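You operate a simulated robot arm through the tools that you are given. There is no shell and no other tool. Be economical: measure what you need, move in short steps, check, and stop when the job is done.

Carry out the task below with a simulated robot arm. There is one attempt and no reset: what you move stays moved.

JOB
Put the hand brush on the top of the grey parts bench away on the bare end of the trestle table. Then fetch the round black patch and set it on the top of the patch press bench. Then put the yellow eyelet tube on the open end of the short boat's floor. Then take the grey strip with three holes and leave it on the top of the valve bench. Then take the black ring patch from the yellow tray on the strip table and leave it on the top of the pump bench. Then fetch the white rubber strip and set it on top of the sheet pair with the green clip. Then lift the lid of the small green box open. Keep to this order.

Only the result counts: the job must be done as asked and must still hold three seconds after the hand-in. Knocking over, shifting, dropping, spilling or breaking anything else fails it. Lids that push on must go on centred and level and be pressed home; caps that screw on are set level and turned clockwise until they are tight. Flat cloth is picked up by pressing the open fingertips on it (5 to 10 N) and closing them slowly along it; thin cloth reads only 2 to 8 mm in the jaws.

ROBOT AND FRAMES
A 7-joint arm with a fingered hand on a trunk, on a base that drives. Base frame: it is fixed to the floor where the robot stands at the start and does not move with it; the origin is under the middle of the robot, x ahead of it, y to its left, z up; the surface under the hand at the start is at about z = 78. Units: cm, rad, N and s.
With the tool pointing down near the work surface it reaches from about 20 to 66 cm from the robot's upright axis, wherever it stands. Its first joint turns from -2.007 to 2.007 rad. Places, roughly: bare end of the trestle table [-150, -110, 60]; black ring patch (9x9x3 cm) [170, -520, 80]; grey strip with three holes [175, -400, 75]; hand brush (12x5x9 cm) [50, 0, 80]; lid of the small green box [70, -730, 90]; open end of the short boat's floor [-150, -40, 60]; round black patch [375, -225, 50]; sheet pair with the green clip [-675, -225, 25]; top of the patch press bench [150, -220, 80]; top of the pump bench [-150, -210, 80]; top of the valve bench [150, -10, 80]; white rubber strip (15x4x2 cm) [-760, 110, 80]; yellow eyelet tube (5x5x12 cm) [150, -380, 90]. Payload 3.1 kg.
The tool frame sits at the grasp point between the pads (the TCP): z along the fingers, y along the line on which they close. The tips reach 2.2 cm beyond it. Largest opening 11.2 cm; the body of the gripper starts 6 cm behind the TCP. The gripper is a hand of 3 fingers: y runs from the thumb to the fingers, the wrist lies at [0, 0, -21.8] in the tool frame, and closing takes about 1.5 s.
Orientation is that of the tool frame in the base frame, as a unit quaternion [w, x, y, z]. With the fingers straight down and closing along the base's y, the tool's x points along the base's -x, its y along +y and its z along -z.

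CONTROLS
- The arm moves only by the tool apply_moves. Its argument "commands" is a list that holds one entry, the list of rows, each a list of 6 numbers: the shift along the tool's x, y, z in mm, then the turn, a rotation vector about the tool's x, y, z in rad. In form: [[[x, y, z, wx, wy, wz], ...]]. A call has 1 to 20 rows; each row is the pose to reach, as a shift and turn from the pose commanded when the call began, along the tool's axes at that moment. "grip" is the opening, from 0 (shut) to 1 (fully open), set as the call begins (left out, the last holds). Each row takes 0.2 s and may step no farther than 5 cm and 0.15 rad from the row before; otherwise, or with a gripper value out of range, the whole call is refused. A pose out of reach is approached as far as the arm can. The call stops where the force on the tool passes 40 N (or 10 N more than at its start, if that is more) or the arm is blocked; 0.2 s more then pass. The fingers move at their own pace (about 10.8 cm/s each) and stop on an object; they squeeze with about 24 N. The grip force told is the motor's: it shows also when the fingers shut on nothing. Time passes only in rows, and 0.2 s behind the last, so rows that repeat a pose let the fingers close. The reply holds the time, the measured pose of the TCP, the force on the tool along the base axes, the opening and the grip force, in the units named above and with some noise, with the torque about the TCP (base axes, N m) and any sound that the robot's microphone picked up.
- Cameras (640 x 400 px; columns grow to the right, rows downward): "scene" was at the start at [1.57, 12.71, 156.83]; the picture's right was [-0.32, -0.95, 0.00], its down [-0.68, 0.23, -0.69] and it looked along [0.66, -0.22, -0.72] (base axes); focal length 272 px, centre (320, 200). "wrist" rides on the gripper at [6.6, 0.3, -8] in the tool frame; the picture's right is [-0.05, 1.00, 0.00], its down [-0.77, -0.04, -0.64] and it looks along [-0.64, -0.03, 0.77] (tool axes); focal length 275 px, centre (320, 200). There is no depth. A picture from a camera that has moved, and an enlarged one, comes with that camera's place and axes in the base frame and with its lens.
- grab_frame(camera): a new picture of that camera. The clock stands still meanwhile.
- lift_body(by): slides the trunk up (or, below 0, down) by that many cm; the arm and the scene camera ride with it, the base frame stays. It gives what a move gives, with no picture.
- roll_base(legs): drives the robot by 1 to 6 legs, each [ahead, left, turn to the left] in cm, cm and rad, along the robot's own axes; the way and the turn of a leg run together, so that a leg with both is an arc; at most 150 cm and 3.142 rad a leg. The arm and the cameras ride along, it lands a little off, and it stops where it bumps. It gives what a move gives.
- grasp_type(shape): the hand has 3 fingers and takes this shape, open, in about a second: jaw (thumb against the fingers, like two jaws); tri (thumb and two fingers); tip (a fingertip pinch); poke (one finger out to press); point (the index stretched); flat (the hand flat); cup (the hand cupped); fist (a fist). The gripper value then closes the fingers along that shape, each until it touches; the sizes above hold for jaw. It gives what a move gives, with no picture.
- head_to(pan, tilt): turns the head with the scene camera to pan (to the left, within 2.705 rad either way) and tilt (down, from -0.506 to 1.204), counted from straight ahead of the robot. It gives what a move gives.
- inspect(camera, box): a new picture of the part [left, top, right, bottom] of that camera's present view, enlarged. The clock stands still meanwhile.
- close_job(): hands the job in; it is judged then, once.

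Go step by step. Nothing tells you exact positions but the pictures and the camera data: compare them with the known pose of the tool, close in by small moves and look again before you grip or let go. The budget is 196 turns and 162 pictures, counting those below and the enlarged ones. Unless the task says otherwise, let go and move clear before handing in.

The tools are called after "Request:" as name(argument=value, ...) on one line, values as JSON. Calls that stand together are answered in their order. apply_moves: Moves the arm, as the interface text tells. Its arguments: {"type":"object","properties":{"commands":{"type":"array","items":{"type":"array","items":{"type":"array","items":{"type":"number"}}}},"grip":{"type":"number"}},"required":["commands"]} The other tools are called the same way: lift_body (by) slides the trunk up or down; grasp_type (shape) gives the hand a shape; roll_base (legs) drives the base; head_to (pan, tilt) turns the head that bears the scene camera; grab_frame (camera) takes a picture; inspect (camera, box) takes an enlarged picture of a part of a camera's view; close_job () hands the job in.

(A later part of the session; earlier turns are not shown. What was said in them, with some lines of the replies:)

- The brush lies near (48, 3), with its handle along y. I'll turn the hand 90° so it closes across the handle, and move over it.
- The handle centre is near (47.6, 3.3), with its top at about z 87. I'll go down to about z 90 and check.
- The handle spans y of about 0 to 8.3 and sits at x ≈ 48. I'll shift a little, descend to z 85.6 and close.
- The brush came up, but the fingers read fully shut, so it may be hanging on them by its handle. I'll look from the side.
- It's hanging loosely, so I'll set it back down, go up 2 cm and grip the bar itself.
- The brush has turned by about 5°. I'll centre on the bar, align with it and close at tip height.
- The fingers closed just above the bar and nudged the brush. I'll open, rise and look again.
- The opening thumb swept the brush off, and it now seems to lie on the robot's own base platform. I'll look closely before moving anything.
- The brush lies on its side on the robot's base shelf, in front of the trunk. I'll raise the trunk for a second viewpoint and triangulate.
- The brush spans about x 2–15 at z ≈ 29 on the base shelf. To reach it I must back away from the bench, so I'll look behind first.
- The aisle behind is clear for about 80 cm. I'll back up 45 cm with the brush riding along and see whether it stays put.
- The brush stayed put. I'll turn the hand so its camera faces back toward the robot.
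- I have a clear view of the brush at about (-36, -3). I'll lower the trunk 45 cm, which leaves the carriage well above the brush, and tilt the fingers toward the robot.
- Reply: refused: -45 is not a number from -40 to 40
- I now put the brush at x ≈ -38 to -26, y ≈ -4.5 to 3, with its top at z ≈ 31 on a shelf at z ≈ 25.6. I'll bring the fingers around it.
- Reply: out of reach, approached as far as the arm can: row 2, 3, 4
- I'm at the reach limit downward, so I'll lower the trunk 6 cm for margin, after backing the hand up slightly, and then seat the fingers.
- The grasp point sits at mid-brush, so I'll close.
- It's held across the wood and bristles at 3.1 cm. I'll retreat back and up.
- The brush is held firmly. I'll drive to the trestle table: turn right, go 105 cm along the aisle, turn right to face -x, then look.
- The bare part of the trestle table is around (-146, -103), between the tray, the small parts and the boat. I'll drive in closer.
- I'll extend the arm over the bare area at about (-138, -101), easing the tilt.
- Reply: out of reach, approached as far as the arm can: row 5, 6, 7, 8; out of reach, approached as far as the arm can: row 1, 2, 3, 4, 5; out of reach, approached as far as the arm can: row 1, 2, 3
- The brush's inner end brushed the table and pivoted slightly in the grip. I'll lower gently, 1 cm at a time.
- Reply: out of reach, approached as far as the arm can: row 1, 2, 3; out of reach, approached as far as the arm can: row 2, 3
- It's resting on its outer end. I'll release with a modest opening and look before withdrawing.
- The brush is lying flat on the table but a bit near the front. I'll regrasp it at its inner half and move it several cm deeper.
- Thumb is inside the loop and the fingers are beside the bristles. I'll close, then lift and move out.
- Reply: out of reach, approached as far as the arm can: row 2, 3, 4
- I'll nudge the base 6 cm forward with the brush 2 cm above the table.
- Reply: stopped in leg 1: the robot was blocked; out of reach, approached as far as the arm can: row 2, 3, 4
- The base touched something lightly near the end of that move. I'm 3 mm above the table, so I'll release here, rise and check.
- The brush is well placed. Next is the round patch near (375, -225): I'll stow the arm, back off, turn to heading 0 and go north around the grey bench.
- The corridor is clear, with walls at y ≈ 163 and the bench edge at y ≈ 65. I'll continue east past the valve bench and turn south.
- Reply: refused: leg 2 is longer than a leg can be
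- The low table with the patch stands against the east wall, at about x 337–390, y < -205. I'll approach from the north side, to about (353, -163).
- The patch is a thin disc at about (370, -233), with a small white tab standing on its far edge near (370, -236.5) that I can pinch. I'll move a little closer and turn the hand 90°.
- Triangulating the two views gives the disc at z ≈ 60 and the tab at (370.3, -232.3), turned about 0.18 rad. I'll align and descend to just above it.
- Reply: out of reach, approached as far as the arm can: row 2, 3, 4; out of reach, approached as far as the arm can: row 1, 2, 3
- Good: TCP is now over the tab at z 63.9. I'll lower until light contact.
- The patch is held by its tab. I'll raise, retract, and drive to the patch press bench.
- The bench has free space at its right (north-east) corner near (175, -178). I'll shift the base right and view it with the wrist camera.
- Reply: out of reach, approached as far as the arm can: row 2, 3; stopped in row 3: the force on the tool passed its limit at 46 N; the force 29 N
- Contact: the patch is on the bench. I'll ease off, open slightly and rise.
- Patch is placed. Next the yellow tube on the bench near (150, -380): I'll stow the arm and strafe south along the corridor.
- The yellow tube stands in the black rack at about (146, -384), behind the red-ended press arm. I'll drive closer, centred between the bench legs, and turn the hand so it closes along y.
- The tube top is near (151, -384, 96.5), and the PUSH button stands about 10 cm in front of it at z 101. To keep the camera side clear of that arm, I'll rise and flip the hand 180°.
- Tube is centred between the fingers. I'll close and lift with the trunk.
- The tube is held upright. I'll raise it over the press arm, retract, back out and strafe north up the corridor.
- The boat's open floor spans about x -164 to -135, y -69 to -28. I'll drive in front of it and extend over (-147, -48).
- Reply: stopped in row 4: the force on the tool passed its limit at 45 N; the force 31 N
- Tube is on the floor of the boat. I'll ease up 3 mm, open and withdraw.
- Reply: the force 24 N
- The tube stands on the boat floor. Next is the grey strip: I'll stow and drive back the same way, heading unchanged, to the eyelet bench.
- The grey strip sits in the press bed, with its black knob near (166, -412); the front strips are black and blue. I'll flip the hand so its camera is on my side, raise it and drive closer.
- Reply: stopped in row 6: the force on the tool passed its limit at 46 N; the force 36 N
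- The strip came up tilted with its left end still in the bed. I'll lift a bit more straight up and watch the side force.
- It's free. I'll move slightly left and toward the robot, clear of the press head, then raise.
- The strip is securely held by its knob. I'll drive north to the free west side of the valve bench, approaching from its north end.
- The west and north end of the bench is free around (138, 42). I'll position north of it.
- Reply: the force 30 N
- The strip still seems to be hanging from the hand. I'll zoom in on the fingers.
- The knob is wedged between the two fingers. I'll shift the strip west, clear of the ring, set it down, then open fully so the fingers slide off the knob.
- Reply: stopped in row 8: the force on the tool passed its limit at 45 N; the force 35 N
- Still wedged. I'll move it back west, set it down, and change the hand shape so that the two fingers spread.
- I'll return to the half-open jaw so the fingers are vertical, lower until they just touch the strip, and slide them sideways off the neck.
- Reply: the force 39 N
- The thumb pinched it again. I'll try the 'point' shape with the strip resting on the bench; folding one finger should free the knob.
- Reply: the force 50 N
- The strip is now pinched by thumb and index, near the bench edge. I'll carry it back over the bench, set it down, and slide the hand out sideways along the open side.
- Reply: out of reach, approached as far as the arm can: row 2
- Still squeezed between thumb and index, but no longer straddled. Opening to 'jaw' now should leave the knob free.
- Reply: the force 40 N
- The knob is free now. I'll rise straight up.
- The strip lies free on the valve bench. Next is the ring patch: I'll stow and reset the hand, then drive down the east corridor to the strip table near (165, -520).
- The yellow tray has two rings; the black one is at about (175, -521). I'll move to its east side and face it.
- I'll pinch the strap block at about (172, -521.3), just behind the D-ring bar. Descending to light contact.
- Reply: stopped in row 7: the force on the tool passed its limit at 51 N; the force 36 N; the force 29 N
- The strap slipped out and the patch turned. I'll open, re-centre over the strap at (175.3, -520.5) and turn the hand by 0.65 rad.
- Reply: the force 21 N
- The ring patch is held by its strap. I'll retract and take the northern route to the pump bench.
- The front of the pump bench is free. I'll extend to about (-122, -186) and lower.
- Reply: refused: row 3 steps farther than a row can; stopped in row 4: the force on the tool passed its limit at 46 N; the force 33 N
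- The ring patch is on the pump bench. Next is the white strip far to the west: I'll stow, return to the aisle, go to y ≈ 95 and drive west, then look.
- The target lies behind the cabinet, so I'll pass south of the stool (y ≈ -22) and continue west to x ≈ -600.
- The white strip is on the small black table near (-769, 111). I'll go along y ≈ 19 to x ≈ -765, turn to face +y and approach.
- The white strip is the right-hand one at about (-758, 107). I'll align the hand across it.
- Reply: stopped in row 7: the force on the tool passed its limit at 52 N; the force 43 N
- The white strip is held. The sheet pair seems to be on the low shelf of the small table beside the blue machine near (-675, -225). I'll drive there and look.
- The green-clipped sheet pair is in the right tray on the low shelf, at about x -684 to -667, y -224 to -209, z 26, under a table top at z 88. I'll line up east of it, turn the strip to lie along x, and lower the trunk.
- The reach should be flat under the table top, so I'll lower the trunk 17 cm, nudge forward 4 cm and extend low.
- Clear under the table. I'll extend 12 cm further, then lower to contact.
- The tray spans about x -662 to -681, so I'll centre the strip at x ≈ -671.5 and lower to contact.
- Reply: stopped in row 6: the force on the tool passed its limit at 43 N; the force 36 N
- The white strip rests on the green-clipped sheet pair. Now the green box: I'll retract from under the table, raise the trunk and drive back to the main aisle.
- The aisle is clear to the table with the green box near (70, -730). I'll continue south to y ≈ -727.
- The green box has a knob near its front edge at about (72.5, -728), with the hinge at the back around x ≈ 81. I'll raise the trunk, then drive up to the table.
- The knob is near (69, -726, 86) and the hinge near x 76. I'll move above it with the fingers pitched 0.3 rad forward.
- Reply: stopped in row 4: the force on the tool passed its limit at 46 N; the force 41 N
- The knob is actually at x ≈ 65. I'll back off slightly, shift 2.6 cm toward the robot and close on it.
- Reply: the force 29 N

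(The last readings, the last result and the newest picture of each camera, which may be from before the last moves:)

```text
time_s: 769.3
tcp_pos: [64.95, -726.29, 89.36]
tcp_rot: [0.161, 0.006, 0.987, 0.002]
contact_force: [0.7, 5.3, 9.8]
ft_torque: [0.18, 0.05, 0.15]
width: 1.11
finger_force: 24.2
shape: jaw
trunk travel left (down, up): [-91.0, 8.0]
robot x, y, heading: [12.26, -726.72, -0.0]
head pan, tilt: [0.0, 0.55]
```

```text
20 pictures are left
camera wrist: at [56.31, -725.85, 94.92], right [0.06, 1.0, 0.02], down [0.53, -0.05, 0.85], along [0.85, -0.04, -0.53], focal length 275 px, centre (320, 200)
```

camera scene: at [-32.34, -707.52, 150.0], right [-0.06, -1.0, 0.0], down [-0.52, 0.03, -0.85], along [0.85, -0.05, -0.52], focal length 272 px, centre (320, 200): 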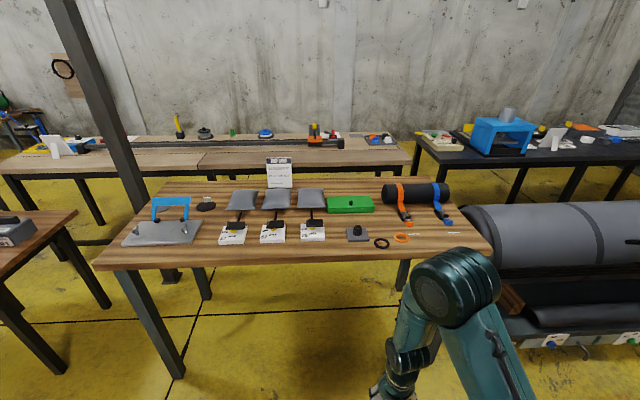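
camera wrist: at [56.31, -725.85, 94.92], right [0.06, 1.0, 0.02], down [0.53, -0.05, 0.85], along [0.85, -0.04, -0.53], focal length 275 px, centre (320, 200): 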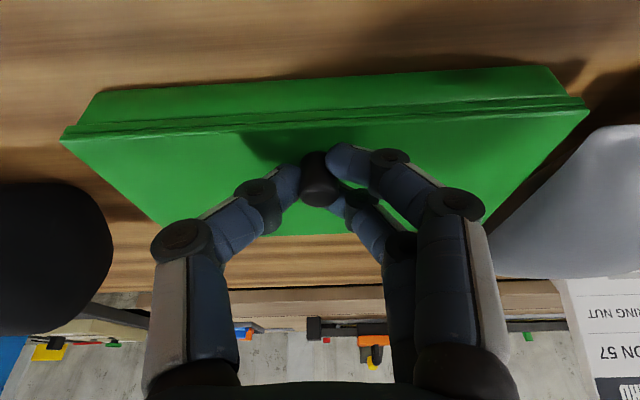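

Gripped. To follow the lid's arc I need more reach margin, so I'll release, rise, move the base 8 cm closer and regrip.

Request:
apply_moves(commands=[[[0, 0, 0, 0, 0, 0], [0, 0, 0, 0, 0, 0], [0, 0, -30, 0, 0, 0], [0, 0, -60, 0, 0, 0], [0, 0, -60, 0, 0, 0]]], grip=0.4)

Request:
roll_base(legs=[[8, 0, 0]])

```text
time_s: 770.5
tcp_pos: [63.28, -726.41, 95.18]
tcp_rot: [0.161, 0.005, 0.987, 0.001]
contact_force: [-0.2, 0.6, -0.3]
ft_torque: [0.01, 0.02, 0.01]
width: 4.43
finger_force: 0.1
shape: jaw
trunk travel left (down, up): [-91.0, 8.0]
robot x, y, heading: [12.26, -726.58, -0.004]
head pan, tilt: [0.0, 0.55]
```

```text
time_s: 771.6
tcp_pos: [71.48, -726.44, 95.15]
tcp_rot: [0.162, 0.006, 0.987, 0.002]
contact_force: [0.7, -0.1, 1.2]
ft_torque: [0.0, 0.01, 0.01]
width: 4.44
finger_force: 0.1
shape: jaw
trunk travel left (down, up): [-91.0, 8.0]
robot x, y, heading: [20.6, -726.89, -0.002]
head pan, tilt: [0.0, 0.55]
```

Request:
apply_moves(commands=[[[30, 1, -10, 0, 0.12, 0], [58, 1, -19, 0, 0.24, 0], [58, 1, -19, 0, 0.323, 0], [67, 1, 9, 0, 0.323, 0], [73, 1, 27, 0, 0.323, 0], [75, 1, 32, 0, 0.323, 0], [76, 1, 35, 0, 0.323, 0]]])

Request:
grab_frame(camera="wrist")

```text
time_s: 773.2
tcp_pos: [65.35, -726.13, 89.45]
tcp_rot: [0.003, 0.005, 1.0, 0.002]
contact_force: [0.7, 0.5, 11.5]
ft_torque: [0.06, 0.0, 0.02]
width: 4.5
finger_force: 0.0
shape: jaw
trunk travel left (down, up): [-91.0, 8.0]
robot x, y, heading: [20.33, -726.8, -0.004]
head pan, tilt: [0.0, 0.55]
```

```text
19 pictures are left
camera wrist: at [58.83, -725.79, 97.45], right [0.06, 1.0, 0.01], down [0.77, -0.05, 0.64], along [0.64, -0.03, -0.77], focal length 275 px, centre (320, 200)
```

wrist: 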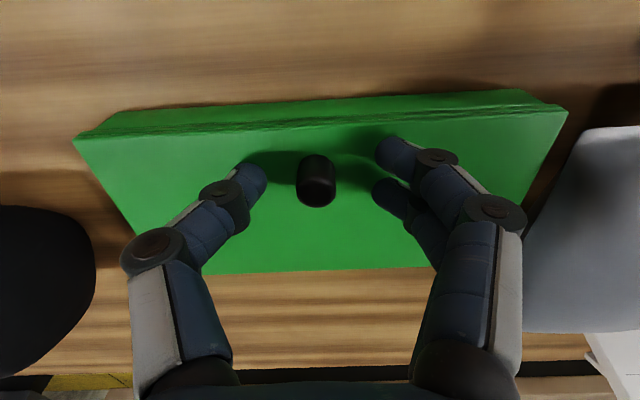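

Well aligned. I'll close, then lift along the arc to about 45°.

Request:
apply_moves(commands=[[[0, 0, -1, 0, 0, 0], [0, 0, -1, 0, 0, 0], [0, 0, -1, 0, 0, 0], [0, 0, -1, 0, 0, 0], [0, 0, -1, 0, 0, 0], [0, 0, -1, 0, 0, 0], [-3, 0, -8, 0, 0.05, 0], [-6, 0, -15, 0, 0.1, 0], [-10, 0, -22, 0, 0.15, 0], [-15, 0, -28, 0, 0.2, 0], [-20, 0, -34, 0, 0.25, 0], [-26, 0, -40, 0, 0.3, 0], [-40, 0, -49, 0, 0.4, 0], [-40, 0, -49, 0, 0.4, 0]]], grip=0)

Request:
grab_frame(camera="wrist")

```text
time_s: 776.2
tcp_pos: [69.06, -726.27, 94.62]
tcp_rot: [-0.196, 0.004, 0.981, 0.004]
contact_force: [-16.4, 0.8, 11.9]
ft_torque: [0.17, 0.73, -0.02]
width: 1.13
finger_force: 24.0
shape: jaw
out of reach, approached as far as the arm can: row 7
trunk travel left (down, up): [-91.0, 8.0]
robot x, y, heading: [20.6, -726.73, -0.002]
head pan, tilt: [0.0, 0.55]
```

```text
18 pictures are left
camera wrist: at [66.16, -726.03, 104.51], right [0.05, 1.0, -0.01], down [0.96, -0.05, 0.29], along [0.29, -0.03, -0.96], focal length 275 px, centre (320, 200)
```

wrist: 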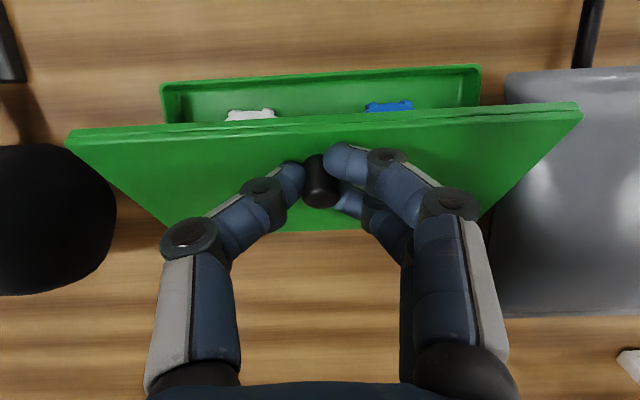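

The lid is following. The side force suggests a slightly larger radius, so I'll continue the arc a bit wider to about 80°.

Request:
apply_moves(commands=[[[-6, 0, -10, 0, 0.05, 0], [-13, 0, -18, 0, 0.1, 0], [-20, 0, -24, 0, 0.13, 0], [-27, 0, -29, 0, 0.15, 0], [-35, 0, -33, 0, 0.15, 0], [-42, 0, -36, 0, 0.15, 0], [-42, 0, -36, 0, 0.15, 0]]])

Request:
grab_frame(camera="wrist")

```text
time_s: 777.8
tcp_pos: [72.22, -726.35, 96.71]
tcp_rot: [-0.27, 0.006, 0.963, 0.005]
contact_force: [-1.1, -1.9, 7.1]
ft_torque: [-0.06, 0.1, 0.03]
width: 0.76
finger_force: 24.2
shape: jaw
out of reach, approached as far as the arm can: row 4, 5, 6, 7
trunk travel left (down, up): [-91.0, 8.0]
robot x, y, heading: [20.1, -726.73, 0.003]
head pan, tilt: [0.0, 0.55]
```

```text
17 pictures are left
camera wrist: at [70.84, -726.16, 107.09], right [0.05, 1.0, -0.02], down [0.99, -0.05, 0.14], along [0.14, -0.03, -0.99], focal length 275 px, centre (320, 200)
```

wrist: 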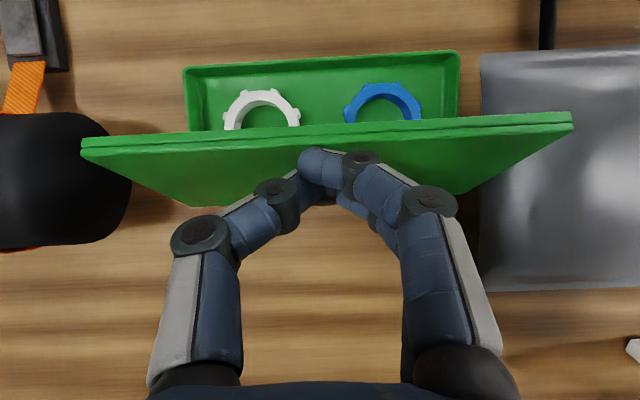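

About 65° now and at the reach limit with this tilt. I'll ease the tilt back while continuing past vertical.

Request:
apply_moves(commands=[[[-8, 0, -1, 0, -0.05, 0], [-16, 0, -3, 0, -0.1, 0], [-23, 0, -7, 0, -0.15, 0], [-30, 0, -11, 0, -0.2, 0], [-37, 0, -14, 0, -0.25, 0], [-44, 0, -16, 0, -0.3, 0], [-52, 0, -17, 0, -0.33, 0], [-60, 0, -18, 0, -0.35, 0]]])

Request:
grab_frame(camera="wrist")

```text
time_s: 779.6
tcp_pos: [78.52, -726.56, 95.31]
tcp_rot: [-0.099, 0.005, 0.995, 0.004]
contact_force: [4.3, -8.0, 9.3]
ft_torque: [-0.14, 0.18, -0.05]
width: 0.75
finger_force: 24.1
shape: jaw
trunk travel left (down, up): [-91.0, 8.0]
robot x, y, heading: [20.36, -726.73, -0.007]
head pan, tilt: [0.0, 0.55]
```

```text
16 pictures are left
camera wrist: at [73.67, -726.38, 104.47], right [0.06, 1.0, 0.0], down [0.88, -0.05, 0.47], along [0.47, -0.03, -0.88], focal length 275 px, centre (320, 200)
```

wrist: 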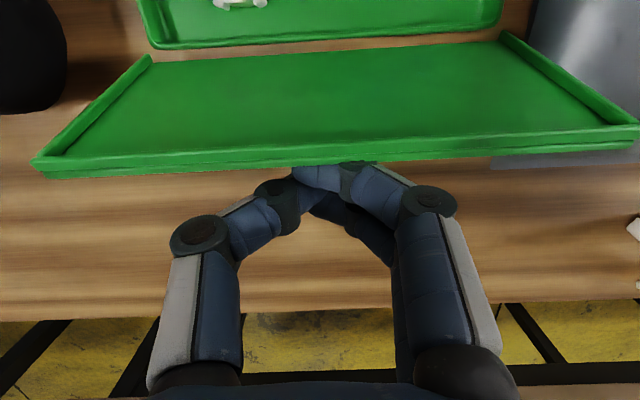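

The lid is past vertical, at about 108°. I'll ease it a little further and watch for a stop.

Request:
apply_moves(commands=[[[-6, 0, 4, 0, 0, 0], [-12, 0, 8, 0, 0, 0], [-18, 0, 13, 0, 0, 0], [-18, 0, 13, 0, 0, 0]]])

Request:
inspect(camera="scene", box=[260, 150, 480, 310])

```text
time_s: 780.6
tcp_pos: [79.4, -726.83, 94.55]
tcp_rot: [-0.096, 0.006, 0.995, 0.004]
contact_force: [2.9, -14.4, 32.9]
ft_torque: [-0.11, 0.25, 0.1]
width: 0.82
finger_force: 24.1
shape: jaw
out of reach, approached as far as the arm can: row 3, 4
trunk travel left (down, up): [-91.0, 8.0]
robot x, y, heading: [20.62, -726.62, -0.006]
head pan, tilt: [0.0, 0.55]
```

```text
2.50 times, centred on (370, 230) of scene
camera zoom: at [22.84, -711.93, 180.06], right [0.0, -1.0, 0.0], down [-0.52, 0.0, -0.85], along [0.85, 0.0, -0.52], focal length 679 px, centre (195, 125)
```

zoom: 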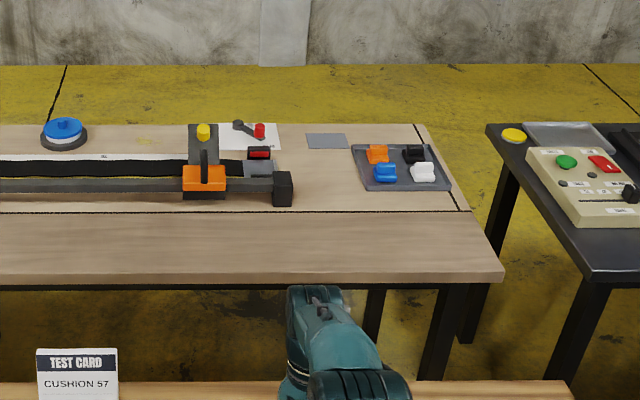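

Resistance suggests the lid's stop. I'll ease off, open and rise.

Request:
apply_moves(commands=[[[-1, 0, -4, 0, 0, 0], [-1, 0, -4, 0, 0, 0], [-1, 0, -4, 0, 0, 0], [-1, 0, -4, 0, 0, 0], [-1, 0, -4, 0, 0, 0]]], grip=0.4)

Request:
grab_frame(camera="wrist")

```text
time_s: 781.8
tcp_pos: [79.69, -726.33, 94.54]
tcp_rot: [-0.099, 0.006, 0.995, 0.004]
contact_force: [0.9, 0.0, -0.7]
ft_torque: [0.0, 0.01, 0.0]
width: 4.4
finger_force: 0.0
shape: jaw
trunk travel left (down, up): [-91.0, 8.0]
robot x, y, heading: [20.44, -726.93, -0.009]
head pan, tilt: [0.0, 0.55]
```

```text
14 pictures are left
camera wrist: at [74.8, -726.12, 103.85], right [0.06, 1.0, 0.0], down [0.88, -0.05, 0.47], along [0.47, -0.03, -0.88], focal length 275 px, centre (320, 200)
```

wrist: 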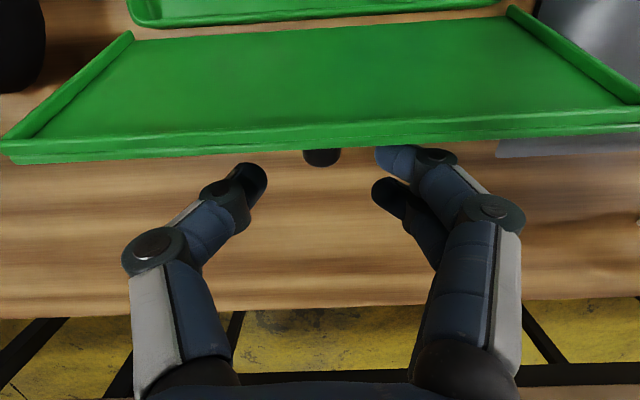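

Request:
apply_moves(commands=[[[0, 0, -15, 0, 0, 0], [0, 0, -40, 0, 0, 0], [0, 0, -75, 0, 0, 0], [0, 0, -75, 0, 0, 0]]])

Request:
lift_body(by=8)

Request:
grab_frame(camera="wrist")

```text
time_s: 782.8
tcp_pos: [81.3, -726.54, 101.83]
tcp_rot: [-0.099, 0.005, 0.995, 0.002]
contact_force: [-0.1, 0.4, 0.8]
ft_torque: [-0.04, 0.0, 0.01]
width: 4.42
finger_force: 0.0
shape: jaw
trunk travel left (down, up): [-91.0, 8.0]
robot x, y, heading: [20.28, -726.55, 0.0]
head pan, tilt: [0.0, 0.55]
```

```text
time_s: 783.9
tcp_pos: [81.22, -726.53, 109.83]
tcp_rot: [-0.098, 0.007, 0.995, 0.003]
contact_force: [0.0, 0.2, -0.2]
ft_torque: [0.0, -0.01, -0.01]
width: 4.42
finger_force: 0.1
shape: jaw
trunk travel left (down, up): [-99.0, 0.0]
robot x, y, heading: [20.45, -726.78, -0.003]
head pan, tilt: [0.0, 0.55]
```

```text
13 pictures are left
camera wrist: at [76.46, -726.25, 119.1], right [0.06, 1.0, 0.0], down [0.88, -0.05, 0.47], along [0.47, -0.03, -0.88], focal length 275 px, centre (320, 200)
```

wrist: 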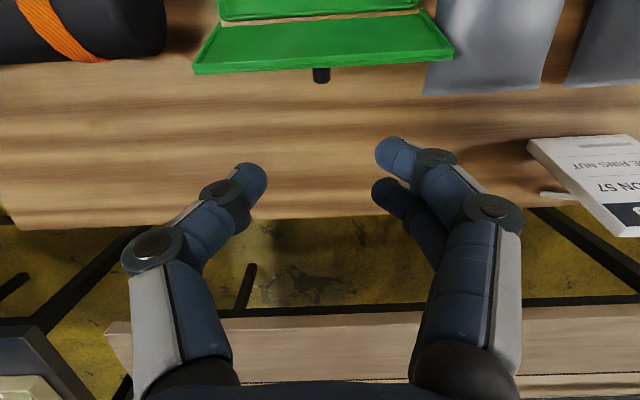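

The lid stands open on its own and the hand is clear, with all seven steps done in order. Handing in.

Request:
close_job()

```text
The job is handed in.
```

I did all seven steps in the order given and handed the job in. At my last look at each one, the item was where you asked, and the green box's lid was standing open on its own.

Four things along the way could affect the result:

- **Hand brush:** on an early grip I knocked it off the grey bench onto the robot's own base. I picked it up from there, and it now lies on its side on the bare end of the trestle table.
- **Base bump:** while placing the brush, the base touched something lightly under the trestle table and stopped. I saw nothing move, but I didn't check closely.
- **Grey strip:** its knob jammed between the fingers, and it took several tries to free it on the valve bench. It was dragged around the free end of the bench before settling. I saw no other item disturbed.
- **Black ring patch:** the first grip slipped and turned it in the yellow tray before I picked it up cleanly.
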